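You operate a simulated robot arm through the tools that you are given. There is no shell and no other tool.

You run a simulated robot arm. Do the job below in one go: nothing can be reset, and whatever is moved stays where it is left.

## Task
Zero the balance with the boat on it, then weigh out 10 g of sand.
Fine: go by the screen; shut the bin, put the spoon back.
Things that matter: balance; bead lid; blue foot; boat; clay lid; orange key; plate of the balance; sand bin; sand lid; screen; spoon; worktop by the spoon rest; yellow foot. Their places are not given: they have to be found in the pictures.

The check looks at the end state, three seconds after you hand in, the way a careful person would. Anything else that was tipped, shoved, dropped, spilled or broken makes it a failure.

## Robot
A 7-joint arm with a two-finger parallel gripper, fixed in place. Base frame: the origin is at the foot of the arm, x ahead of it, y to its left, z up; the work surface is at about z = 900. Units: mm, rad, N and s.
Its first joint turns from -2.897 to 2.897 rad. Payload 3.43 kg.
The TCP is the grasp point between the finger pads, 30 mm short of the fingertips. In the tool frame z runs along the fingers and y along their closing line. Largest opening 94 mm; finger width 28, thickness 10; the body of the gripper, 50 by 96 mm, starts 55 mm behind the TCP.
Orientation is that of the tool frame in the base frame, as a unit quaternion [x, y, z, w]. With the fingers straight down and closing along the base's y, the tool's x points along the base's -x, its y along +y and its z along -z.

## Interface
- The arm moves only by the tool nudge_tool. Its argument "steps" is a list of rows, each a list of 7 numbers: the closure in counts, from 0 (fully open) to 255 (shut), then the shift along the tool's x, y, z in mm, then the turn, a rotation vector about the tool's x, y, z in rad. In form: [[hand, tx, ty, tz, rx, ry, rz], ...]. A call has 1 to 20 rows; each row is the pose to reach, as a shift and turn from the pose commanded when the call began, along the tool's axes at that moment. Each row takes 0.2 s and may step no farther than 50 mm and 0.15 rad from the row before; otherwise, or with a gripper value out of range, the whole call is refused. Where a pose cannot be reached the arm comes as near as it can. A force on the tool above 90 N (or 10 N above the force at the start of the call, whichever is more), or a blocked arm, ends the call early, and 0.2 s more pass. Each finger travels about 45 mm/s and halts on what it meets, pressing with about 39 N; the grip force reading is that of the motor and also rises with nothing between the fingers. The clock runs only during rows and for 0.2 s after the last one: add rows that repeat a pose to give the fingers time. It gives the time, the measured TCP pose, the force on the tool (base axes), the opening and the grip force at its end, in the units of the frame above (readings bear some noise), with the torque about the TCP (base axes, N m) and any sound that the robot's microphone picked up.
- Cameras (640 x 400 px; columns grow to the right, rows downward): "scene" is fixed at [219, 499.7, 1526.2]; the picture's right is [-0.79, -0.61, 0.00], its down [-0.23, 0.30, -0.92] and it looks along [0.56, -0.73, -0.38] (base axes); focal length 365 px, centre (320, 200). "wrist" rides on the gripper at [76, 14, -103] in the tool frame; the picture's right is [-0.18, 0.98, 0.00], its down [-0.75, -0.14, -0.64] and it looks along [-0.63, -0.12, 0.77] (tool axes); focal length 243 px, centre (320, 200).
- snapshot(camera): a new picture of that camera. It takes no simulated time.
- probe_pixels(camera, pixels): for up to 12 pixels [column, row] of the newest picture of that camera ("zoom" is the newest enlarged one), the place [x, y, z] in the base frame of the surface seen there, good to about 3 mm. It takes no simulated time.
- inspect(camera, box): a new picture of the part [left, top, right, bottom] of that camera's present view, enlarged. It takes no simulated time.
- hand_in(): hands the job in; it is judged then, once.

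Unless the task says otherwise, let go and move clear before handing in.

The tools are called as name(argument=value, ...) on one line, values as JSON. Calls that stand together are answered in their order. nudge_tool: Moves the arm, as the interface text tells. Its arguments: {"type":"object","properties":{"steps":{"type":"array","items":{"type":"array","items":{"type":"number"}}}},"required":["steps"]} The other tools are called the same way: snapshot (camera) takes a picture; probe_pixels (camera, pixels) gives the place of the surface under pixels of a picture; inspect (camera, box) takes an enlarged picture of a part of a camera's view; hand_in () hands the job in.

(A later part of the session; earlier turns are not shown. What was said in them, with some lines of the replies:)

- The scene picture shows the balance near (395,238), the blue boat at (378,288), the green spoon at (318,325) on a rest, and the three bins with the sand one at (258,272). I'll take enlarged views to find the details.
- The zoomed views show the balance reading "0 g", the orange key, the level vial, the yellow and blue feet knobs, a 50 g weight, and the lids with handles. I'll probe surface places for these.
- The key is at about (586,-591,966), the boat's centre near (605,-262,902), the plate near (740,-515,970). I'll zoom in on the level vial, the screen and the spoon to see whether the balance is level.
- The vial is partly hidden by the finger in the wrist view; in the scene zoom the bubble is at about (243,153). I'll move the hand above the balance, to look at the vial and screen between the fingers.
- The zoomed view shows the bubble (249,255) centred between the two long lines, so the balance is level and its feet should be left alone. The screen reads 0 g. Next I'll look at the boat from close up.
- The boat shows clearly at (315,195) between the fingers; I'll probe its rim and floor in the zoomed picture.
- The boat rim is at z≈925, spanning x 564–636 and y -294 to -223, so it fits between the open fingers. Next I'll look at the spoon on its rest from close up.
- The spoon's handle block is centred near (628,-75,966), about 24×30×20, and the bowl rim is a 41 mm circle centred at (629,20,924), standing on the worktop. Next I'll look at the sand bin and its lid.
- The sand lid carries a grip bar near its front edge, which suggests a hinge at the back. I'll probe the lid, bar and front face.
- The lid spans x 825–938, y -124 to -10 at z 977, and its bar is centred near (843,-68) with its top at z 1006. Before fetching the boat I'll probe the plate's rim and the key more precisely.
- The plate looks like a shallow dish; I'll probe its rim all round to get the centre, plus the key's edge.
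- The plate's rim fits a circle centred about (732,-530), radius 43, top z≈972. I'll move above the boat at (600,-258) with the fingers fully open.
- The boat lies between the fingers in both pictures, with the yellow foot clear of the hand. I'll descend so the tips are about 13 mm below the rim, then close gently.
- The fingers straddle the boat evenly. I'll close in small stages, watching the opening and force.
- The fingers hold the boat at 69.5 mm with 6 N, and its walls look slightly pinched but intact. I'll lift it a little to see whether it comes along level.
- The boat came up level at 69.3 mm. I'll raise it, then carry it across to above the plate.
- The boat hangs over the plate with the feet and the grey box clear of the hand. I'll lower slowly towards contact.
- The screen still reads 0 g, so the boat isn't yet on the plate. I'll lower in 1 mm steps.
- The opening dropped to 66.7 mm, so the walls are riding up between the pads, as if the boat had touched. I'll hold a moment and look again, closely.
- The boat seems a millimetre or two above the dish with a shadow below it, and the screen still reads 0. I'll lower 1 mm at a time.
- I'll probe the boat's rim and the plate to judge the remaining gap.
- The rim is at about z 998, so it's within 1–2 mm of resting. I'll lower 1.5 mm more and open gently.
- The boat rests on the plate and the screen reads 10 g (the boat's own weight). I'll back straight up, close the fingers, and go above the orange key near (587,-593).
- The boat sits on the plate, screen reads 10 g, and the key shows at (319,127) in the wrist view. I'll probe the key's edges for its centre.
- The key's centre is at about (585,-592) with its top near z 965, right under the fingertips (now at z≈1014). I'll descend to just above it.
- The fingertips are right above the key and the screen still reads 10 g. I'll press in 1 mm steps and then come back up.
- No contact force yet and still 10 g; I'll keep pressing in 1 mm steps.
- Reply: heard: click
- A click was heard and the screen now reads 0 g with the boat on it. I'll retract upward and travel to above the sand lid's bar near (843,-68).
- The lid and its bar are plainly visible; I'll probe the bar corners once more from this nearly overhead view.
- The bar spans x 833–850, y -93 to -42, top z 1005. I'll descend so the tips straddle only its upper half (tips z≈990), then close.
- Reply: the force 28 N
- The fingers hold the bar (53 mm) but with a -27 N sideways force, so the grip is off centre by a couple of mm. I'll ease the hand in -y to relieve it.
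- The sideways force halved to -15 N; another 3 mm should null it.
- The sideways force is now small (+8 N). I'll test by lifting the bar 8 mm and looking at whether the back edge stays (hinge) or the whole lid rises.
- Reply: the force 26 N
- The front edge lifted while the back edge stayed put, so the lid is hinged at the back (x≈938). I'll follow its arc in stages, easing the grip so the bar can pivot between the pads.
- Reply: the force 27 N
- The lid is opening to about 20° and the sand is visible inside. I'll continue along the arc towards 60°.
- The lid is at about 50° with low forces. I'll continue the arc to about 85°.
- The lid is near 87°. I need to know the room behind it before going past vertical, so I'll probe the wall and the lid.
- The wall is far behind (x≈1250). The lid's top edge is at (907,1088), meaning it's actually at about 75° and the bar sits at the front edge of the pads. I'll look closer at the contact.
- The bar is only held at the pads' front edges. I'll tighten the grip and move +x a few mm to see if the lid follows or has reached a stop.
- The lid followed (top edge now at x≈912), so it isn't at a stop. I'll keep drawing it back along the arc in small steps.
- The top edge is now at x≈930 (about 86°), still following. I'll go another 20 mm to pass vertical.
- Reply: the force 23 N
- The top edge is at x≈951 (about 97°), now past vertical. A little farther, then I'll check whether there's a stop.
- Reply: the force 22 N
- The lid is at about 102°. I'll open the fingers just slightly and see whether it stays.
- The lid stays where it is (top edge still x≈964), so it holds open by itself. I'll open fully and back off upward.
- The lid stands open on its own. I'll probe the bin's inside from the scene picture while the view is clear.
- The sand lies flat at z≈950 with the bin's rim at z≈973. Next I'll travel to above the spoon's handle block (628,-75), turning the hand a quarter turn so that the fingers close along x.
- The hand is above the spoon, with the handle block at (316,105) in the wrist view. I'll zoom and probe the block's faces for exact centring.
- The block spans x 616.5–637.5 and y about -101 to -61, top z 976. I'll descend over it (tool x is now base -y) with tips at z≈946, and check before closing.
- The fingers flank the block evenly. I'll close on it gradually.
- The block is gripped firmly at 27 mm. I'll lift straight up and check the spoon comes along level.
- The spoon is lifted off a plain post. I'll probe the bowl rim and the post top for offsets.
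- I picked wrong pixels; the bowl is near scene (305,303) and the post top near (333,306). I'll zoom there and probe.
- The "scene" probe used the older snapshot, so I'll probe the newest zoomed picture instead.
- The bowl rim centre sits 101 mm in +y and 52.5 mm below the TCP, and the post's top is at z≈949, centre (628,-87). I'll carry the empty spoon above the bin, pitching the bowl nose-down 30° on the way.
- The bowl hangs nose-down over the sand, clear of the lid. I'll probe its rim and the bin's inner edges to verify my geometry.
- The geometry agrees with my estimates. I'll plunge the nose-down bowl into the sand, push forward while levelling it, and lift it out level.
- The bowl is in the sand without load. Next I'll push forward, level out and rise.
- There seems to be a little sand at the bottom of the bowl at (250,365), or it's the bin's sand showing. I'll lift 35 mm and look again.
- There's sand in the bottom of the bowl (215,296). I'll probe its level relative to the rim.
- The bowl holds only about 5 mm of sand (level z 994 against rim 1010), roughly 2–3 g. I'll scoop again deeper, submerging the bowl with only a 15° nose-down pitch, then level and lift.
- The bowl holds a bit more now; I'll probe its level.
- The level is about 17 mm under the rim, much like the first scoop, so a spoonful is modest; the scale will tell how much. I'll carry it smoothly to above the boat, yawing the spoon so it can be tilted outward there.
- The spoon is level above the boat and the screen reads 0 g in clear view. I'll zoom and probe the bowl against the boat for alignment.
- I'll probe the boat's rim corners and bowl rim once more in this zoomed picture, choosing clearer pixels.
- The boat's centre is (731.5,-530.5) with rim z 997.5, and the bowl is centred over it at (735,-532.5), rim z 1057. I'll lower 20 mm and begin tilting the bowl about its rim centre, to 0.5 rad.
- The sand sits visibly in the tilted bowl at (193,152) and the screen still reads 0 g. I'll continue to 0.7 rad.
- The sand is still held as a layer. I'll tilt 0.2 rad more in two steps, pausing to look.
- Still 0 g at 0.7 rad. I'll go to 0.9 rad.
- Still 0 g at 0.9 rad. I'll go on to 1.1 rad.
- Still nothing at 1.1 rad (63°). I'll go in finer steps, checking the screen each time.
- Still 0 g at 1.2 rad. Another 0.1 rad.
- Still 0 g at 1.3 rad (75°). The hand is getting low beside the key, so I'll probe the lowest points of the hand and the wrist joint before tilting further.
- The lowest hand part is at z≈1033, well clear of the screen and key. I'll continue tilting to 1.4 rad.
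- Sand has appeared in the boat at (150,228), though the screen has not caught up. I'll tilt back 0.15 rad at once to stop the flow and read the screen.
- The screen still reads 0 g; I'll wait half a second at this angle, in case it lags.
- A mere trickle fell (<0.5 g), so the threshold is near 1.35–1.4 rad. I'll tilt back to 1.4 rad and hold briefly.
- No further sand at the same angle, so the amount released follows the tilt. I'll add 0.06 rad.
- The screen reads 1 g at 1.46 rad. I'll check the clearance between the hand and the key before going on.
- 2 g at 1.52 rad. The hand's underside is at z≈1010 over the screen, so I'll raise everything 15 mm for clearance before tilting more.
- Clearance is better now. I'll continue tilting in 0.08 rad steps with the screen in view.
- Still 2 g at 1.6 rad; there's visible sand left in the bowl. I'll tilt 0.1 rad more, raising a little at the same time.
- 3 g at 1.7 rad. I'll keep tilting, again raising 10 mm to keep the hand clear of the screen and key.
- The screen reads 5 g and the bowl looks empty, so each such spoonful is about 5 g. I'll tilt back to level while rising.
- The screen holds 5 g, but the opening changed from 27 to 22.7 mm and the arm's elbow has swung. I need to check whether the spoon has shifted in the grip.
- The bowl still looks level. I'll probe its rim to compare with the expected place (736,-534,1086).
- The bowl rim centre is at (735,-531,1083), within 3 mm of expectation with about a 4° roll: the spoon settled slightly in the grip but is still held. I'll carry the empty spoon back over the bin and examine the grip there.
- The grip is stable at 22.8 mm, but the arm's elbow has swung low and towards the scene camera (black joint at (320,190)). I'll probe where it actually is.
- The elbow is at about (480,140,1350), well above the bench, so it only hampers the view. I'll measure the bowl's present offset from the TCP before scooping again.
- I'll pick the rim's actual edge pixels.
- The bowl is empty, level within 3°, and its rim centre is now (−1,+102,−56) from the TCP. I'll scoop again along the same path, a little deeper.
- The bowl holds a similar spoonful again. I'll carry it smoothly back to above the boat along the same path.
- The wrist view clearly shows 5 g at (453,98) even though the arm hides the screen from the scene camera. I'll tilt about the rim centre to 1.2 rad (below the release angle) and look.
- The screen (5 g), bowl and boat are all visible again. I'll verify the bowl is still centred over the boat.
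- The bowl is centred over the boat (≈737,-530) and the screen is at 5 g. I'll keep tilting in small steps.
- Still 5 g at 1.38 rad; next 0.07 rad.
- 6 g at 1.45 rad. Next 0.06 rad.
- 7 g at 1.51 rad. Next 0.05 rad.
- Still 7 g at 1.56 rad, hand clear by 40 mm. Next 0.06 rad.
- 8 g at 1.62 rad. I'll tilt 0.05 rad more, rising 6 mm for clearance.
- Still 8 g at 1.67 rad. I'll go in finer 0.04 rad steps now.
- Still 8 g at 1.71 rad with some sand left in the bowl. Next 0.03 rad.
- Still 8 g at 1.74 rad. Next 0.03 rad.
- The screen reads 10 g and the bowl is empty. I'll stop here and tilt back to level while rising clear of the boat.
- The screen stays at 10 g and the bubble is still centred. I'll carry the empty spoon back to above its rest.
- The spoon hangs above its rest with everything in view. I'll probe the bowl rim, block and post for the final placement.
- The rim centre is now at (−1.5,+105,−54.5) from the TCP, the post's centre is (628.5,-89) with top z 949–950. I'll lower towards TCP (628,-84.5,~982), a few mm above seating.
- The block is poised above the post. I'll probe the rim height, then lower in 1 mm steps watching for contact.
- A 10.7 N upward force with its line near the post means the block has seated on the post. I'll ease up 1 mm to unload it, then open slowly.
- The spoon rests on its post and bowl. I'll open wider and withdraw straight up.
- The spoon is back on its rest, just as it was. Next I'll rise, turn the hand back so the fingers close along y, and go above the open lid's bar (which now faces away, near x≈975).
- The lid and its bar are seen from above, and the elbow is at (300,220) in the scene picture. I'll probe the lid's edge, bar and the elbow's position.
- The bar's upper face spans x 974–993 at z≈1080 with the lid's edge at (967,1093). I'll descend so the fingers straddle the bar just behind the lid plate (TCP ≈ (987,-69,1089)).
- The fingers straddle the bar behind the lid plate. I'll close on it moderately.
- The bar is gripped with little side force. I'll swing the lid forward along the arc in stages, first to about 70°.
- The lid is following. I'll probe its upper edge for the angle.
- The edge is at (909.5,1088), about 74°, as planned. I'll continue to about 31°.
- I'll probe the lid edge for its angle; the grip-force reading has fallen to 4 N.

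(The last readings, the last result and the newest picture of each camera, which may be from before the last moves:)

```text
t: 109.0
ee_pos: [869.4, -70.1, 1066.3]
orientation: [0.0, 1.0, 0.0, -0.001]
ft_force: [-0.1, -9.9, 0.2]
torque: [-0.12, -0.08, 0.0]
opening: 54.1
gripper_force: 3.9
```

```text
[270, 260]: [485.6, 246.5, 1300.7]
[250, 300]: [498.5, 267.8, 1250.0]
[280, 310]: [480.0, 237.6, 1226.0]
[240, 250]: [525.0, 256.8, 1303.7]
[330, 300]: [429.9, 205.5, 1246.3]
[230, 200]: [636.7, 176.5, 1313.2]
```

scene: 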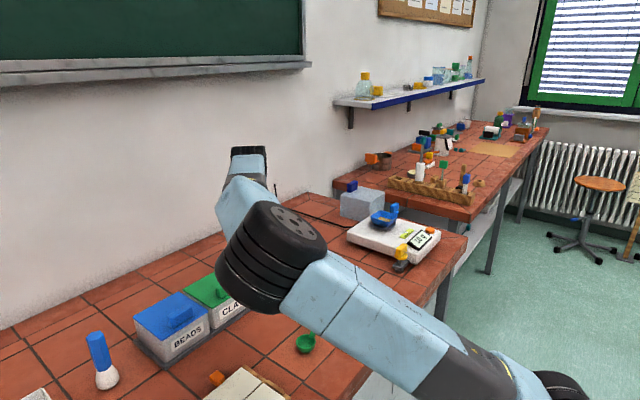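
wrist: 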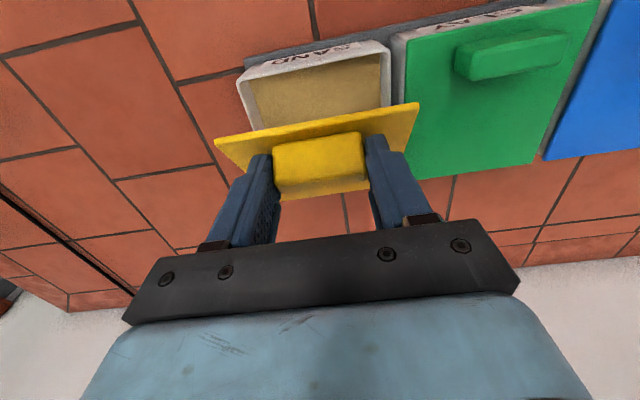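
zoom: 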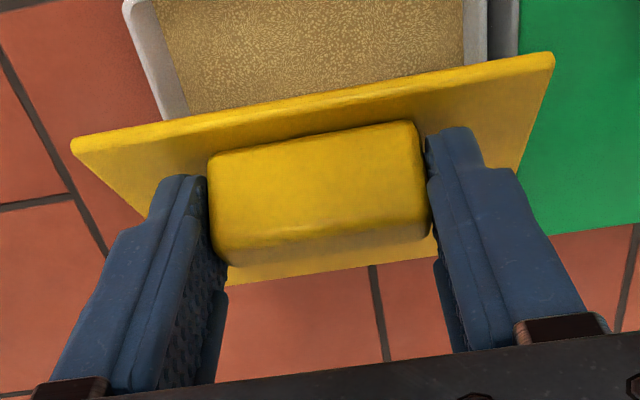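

The lid is at about 33° and following well. I'll continue down to nearly shut.

nudge_tool(steps=[[126, 4.5, 0, 5.4, 0, 0, 0], [126, 8.8, 0, 11, 0, 0, 0], [126, 12.6, 0, 17, 0, 0, 0], [126, 16.1, 0, 23, 0, 0, 0], [126, 18.8, 0, 28.7, 0, 0, 0], [126, 21, 0, 34.3, 0, 0, 0], [126, 22.5, 0, 38.5, 0, 0, 0], [126, 23.7, 0, 42.7, 0, 0, 0]])

snapshot(camera="wrist")

probe_pixels(camera="wrist", pixels=[[232, 140], [320, 125], [405, 110], [320, 150], [320, 175], [320, 220], [250, 115]])

```text
t: 110.8
ee_pos: [846.4, -69.3, 1025.7]
orientation: [0.0, 1.0, 0.0, 0.001]
ft_force: [-0.1, -7.8, 13.9]
torque: [-0.06, -1.39, -0.02]
opening: 53.6
gripper_force: 45.3
```

```text
taken
```

wrist: 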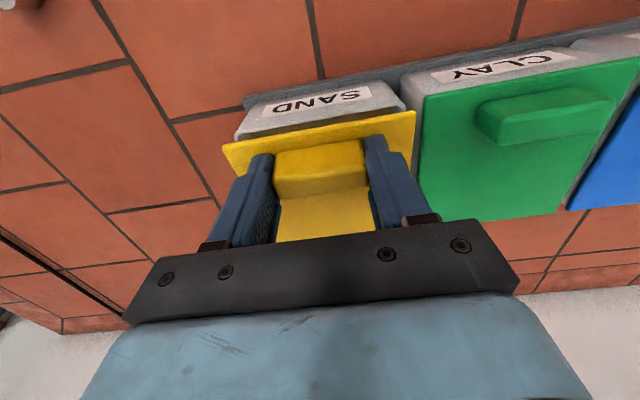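

```text
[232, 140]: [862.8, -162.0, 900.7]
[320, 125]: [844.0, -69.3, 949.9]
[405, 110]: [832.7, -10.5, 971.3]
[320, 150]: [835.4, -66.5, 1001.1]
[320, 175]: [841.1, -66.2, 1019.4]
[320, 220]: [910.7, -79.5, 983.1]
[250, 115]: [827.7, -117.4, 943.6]
```

The lid is nearly shut (bar top at z≈1019 against 1006 closed). I'll press down the remaining ~13 mm in small steps.

nudge_tool(steps=[[126, 1, 0, 4, 0, 0, 0], [126, 2, 0, 8, 0, 0, 0], [126, 2.5, 0, 11, 0, 0, 0], [126, 2.5, 0, 13, 0, 0, 0]])

snapshot(camera="wrist")

probe_pixels(camera="wrist", pixels=[[320, 155], [320, 165], [320, 180], [320, 225], [232, 150], [410, 118], [320, 145]])

```text
t: 111.8
ee_pos: [842.3, -70.0, 1010.4]
orientation: [0.0, 1.0, 0.001, -0.002]
ft_force: [-12.0, -7.7, 2.1]
torque: [-0.48, 0.13, -0.2]
opening: 53.8
gripper_force: 36.1
```

```text
taken
```

wrist: 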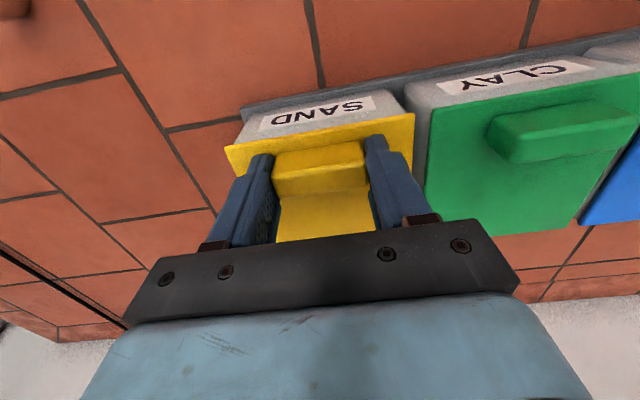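

```text
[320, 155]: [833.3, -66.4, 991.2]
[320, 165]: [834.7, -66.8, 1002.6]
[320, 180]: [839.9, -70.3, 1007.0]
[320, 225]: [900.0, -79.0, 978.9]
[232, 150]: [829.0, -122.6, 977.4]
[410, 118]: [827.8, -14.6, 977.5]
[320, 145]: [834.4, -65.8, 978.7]
```

The lid is shut: its corners are back at z≈977.5 and the bar top at 1007. I'll open the fingers and rise straight up.

nudge_tool(steps=[[112, 0, 0, 0, 0, 0, 0], [104, 0, 0, 0, 0, 0, 0], [80, 0, 0, 0, 0, 0, 0], [50, 0, 0, 0, 0, 0, 0], [50, 0, 0, -10, 0, 0, 0], [50, 0, 0, -40, 0, 0, 0], [50, 0, 0, -85, 0, 0, 0], [50, 0, 0, -130, 0, 0, 0]])

snapshot(camera="wrist")

snapshot(camera="scene")

```text
t: 113.6
ee_pos: [843.4, -68.3, 1140.3]
orientation: [-0.001, 1.0, 0.0, -0.001]
ft_force: [0.5, 0.1, -0.4]
torque: [-0.02, 0.02, 0.01]
opening: 75.5
gripper_force: 0.1
```

```text
taken
```

wrist: 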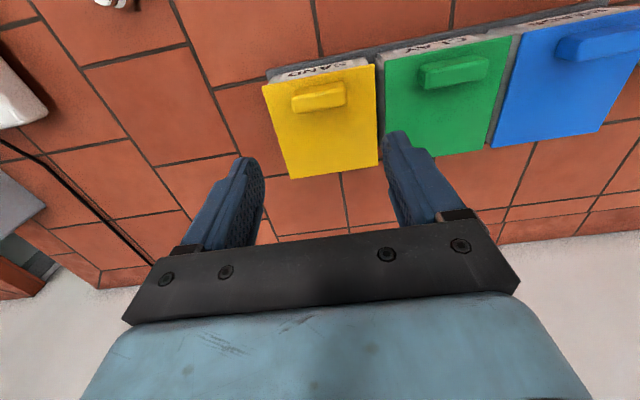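

```text
taken
```

scene: 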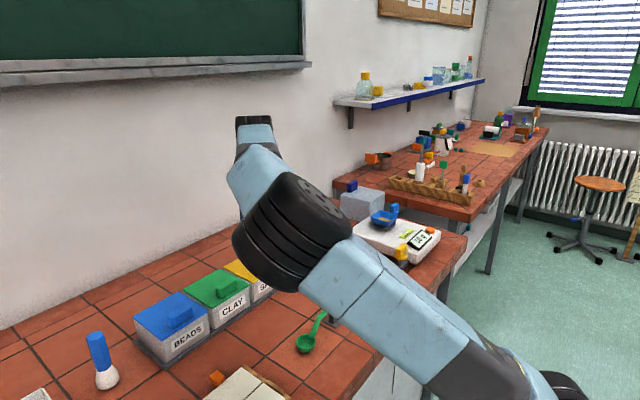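

The bin is shut. I'll check the screen, boat, spoon and the worktop for stray sand before handing in.

inspect(camera="scene", box=[350, 195, 450, 265])

inspect(camera="scene", box=[270, 280, 350, 370])

inspect(camera="wrist", box=[230, 40, 400, 200])

```text
5.71 times, centred on (400, 230) of scene
```

zoom: 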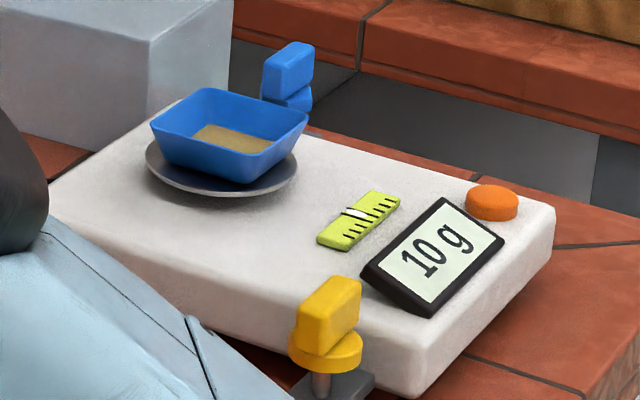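

```text
4.44 times, centred on (310, 325) of scene
```

zoom: 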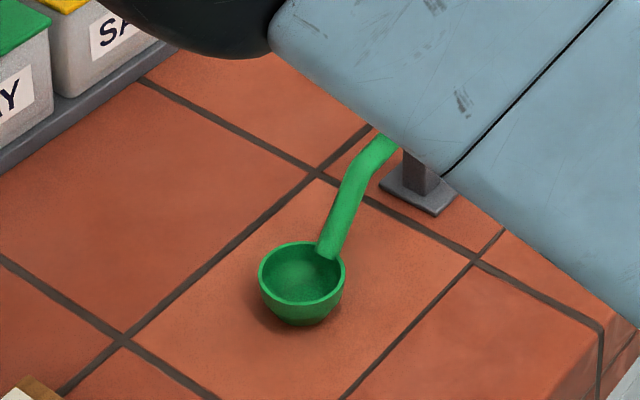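

```text
2.50 times, centred on (315, 120) of wrist
```

zoom: 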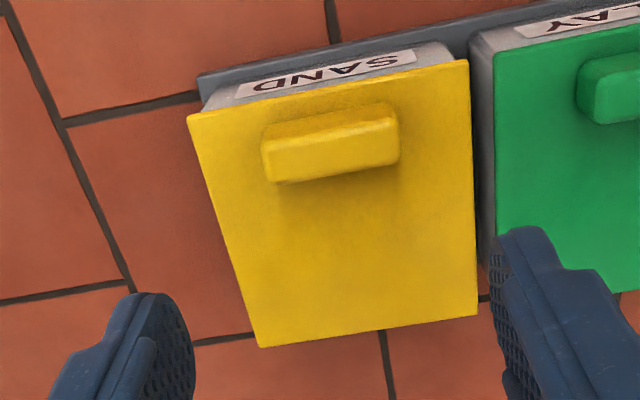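

The screen reads 10 g, the bubble is centred, the lid is shut and the spoon is in place. I'll move the hand up and back to a clear overview position for a last look.

nudge_tool(steps=[[50, 0, 0, -40, 0, 0, 0], [50, 0, 0, -80, 0, 0, 0], [50, 30, -23, -100, 0, 0, 0], [50, 65, -50, -110, 0, 0, 0], [50, 100, -77, -120, 0, 0, 0], [50, 135, -104, -130, 0, 0, 0], [50, 170, -131, -140, 0, 0, 0]])

snapshot(camera="scene")

snapshot(camera="wrist")

```text
t: 115.2
ee_pos: [674.5, -199.9, 1279.0]
orientation: [-0.001, 1.0, 0.0, -0.001]
ft_force: [-0.2, 0.7, -0.3]
torque: [-0.05, 0.04, -0.01]
opening: 75.6
gripper_force: 0.0
```

```text
taken
```

scene: 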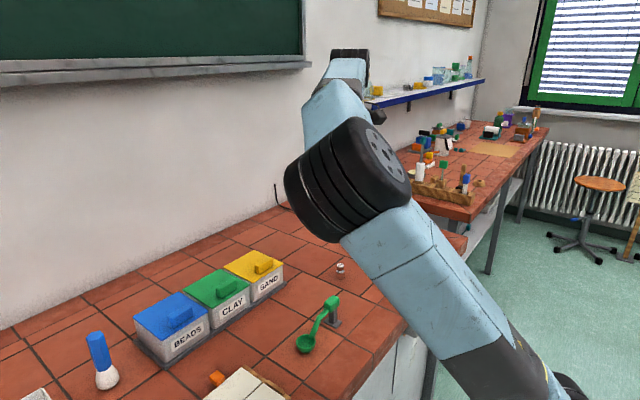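

```text
taken
```

wrist: 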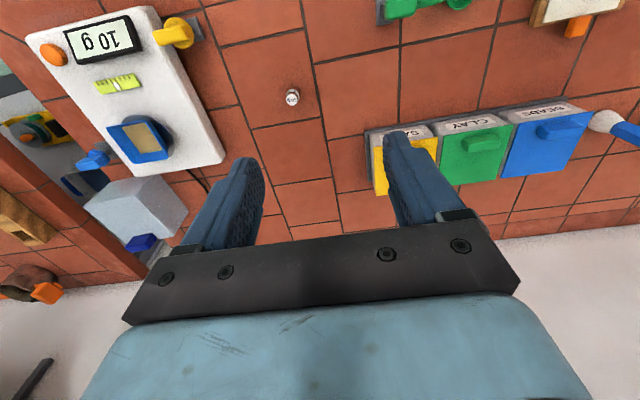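

The overview shows everything in order: screen "10 g" at (99,40), boat with sand centred on the plate, 50 g weight untouched, sand lid shut and spoon on its rest. I'll check the closeups once more.

inspect(camera="wrist", box=[20, 0, 240, 180])

inspect(camera="scene", box=[200, 240, 360, 370])

```text
2.22 times, centred on (130, 90) of wrist
```

zoom: 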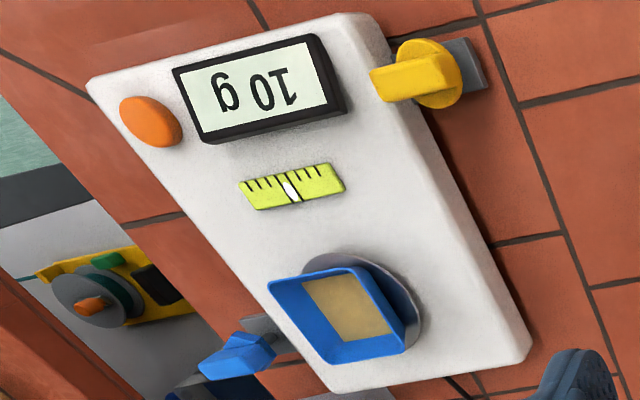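

```text
3.08 times, centred on (280, 305) of scene
```

zoom: 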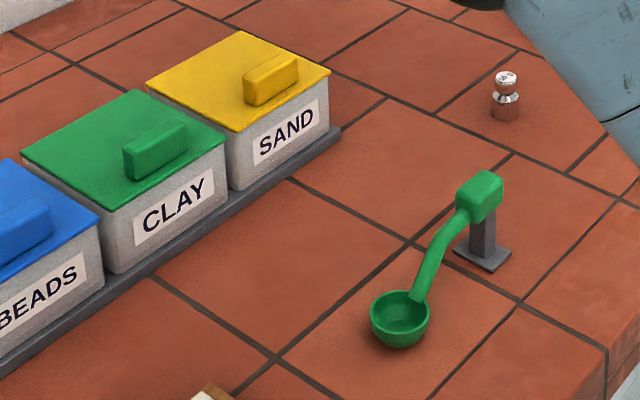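

The screen reads 10 g with the bubble centred, the sand bin is shut, the spoon is back on its rest empty, no sand is spilled, and the hand is clear and open. I'll hand the job in.

hand_in()

```text
The job is handed in.
```

The balance was zeroed with the boat on it, and the screen now reads 10 g of sand in the boat. The job is handed in; I haven't seen the result of the check.

- **Weighing:** the boat read 10 g by itself. I pressed the orange key and the screen went to 0 g. I then poured two spoonfuls, and the screen went to 5 g and then 10 g. It shows whole grams only.
- **Balance level:** the bubble was centred before I started and at the end, so I left the blue and yellow feet alone.
- **Sand bin:** the lid is fully shut again.
- **Spoon:** it is back on its rest and empty. It had settled a few millimetres in the grip during pouring, but it lies within a few millimetres of where it started.
- **Worktop:** I saw no spilled sand in the last pictures, and the other lids and the 50 g weight look untouched. The hand is open and clear.
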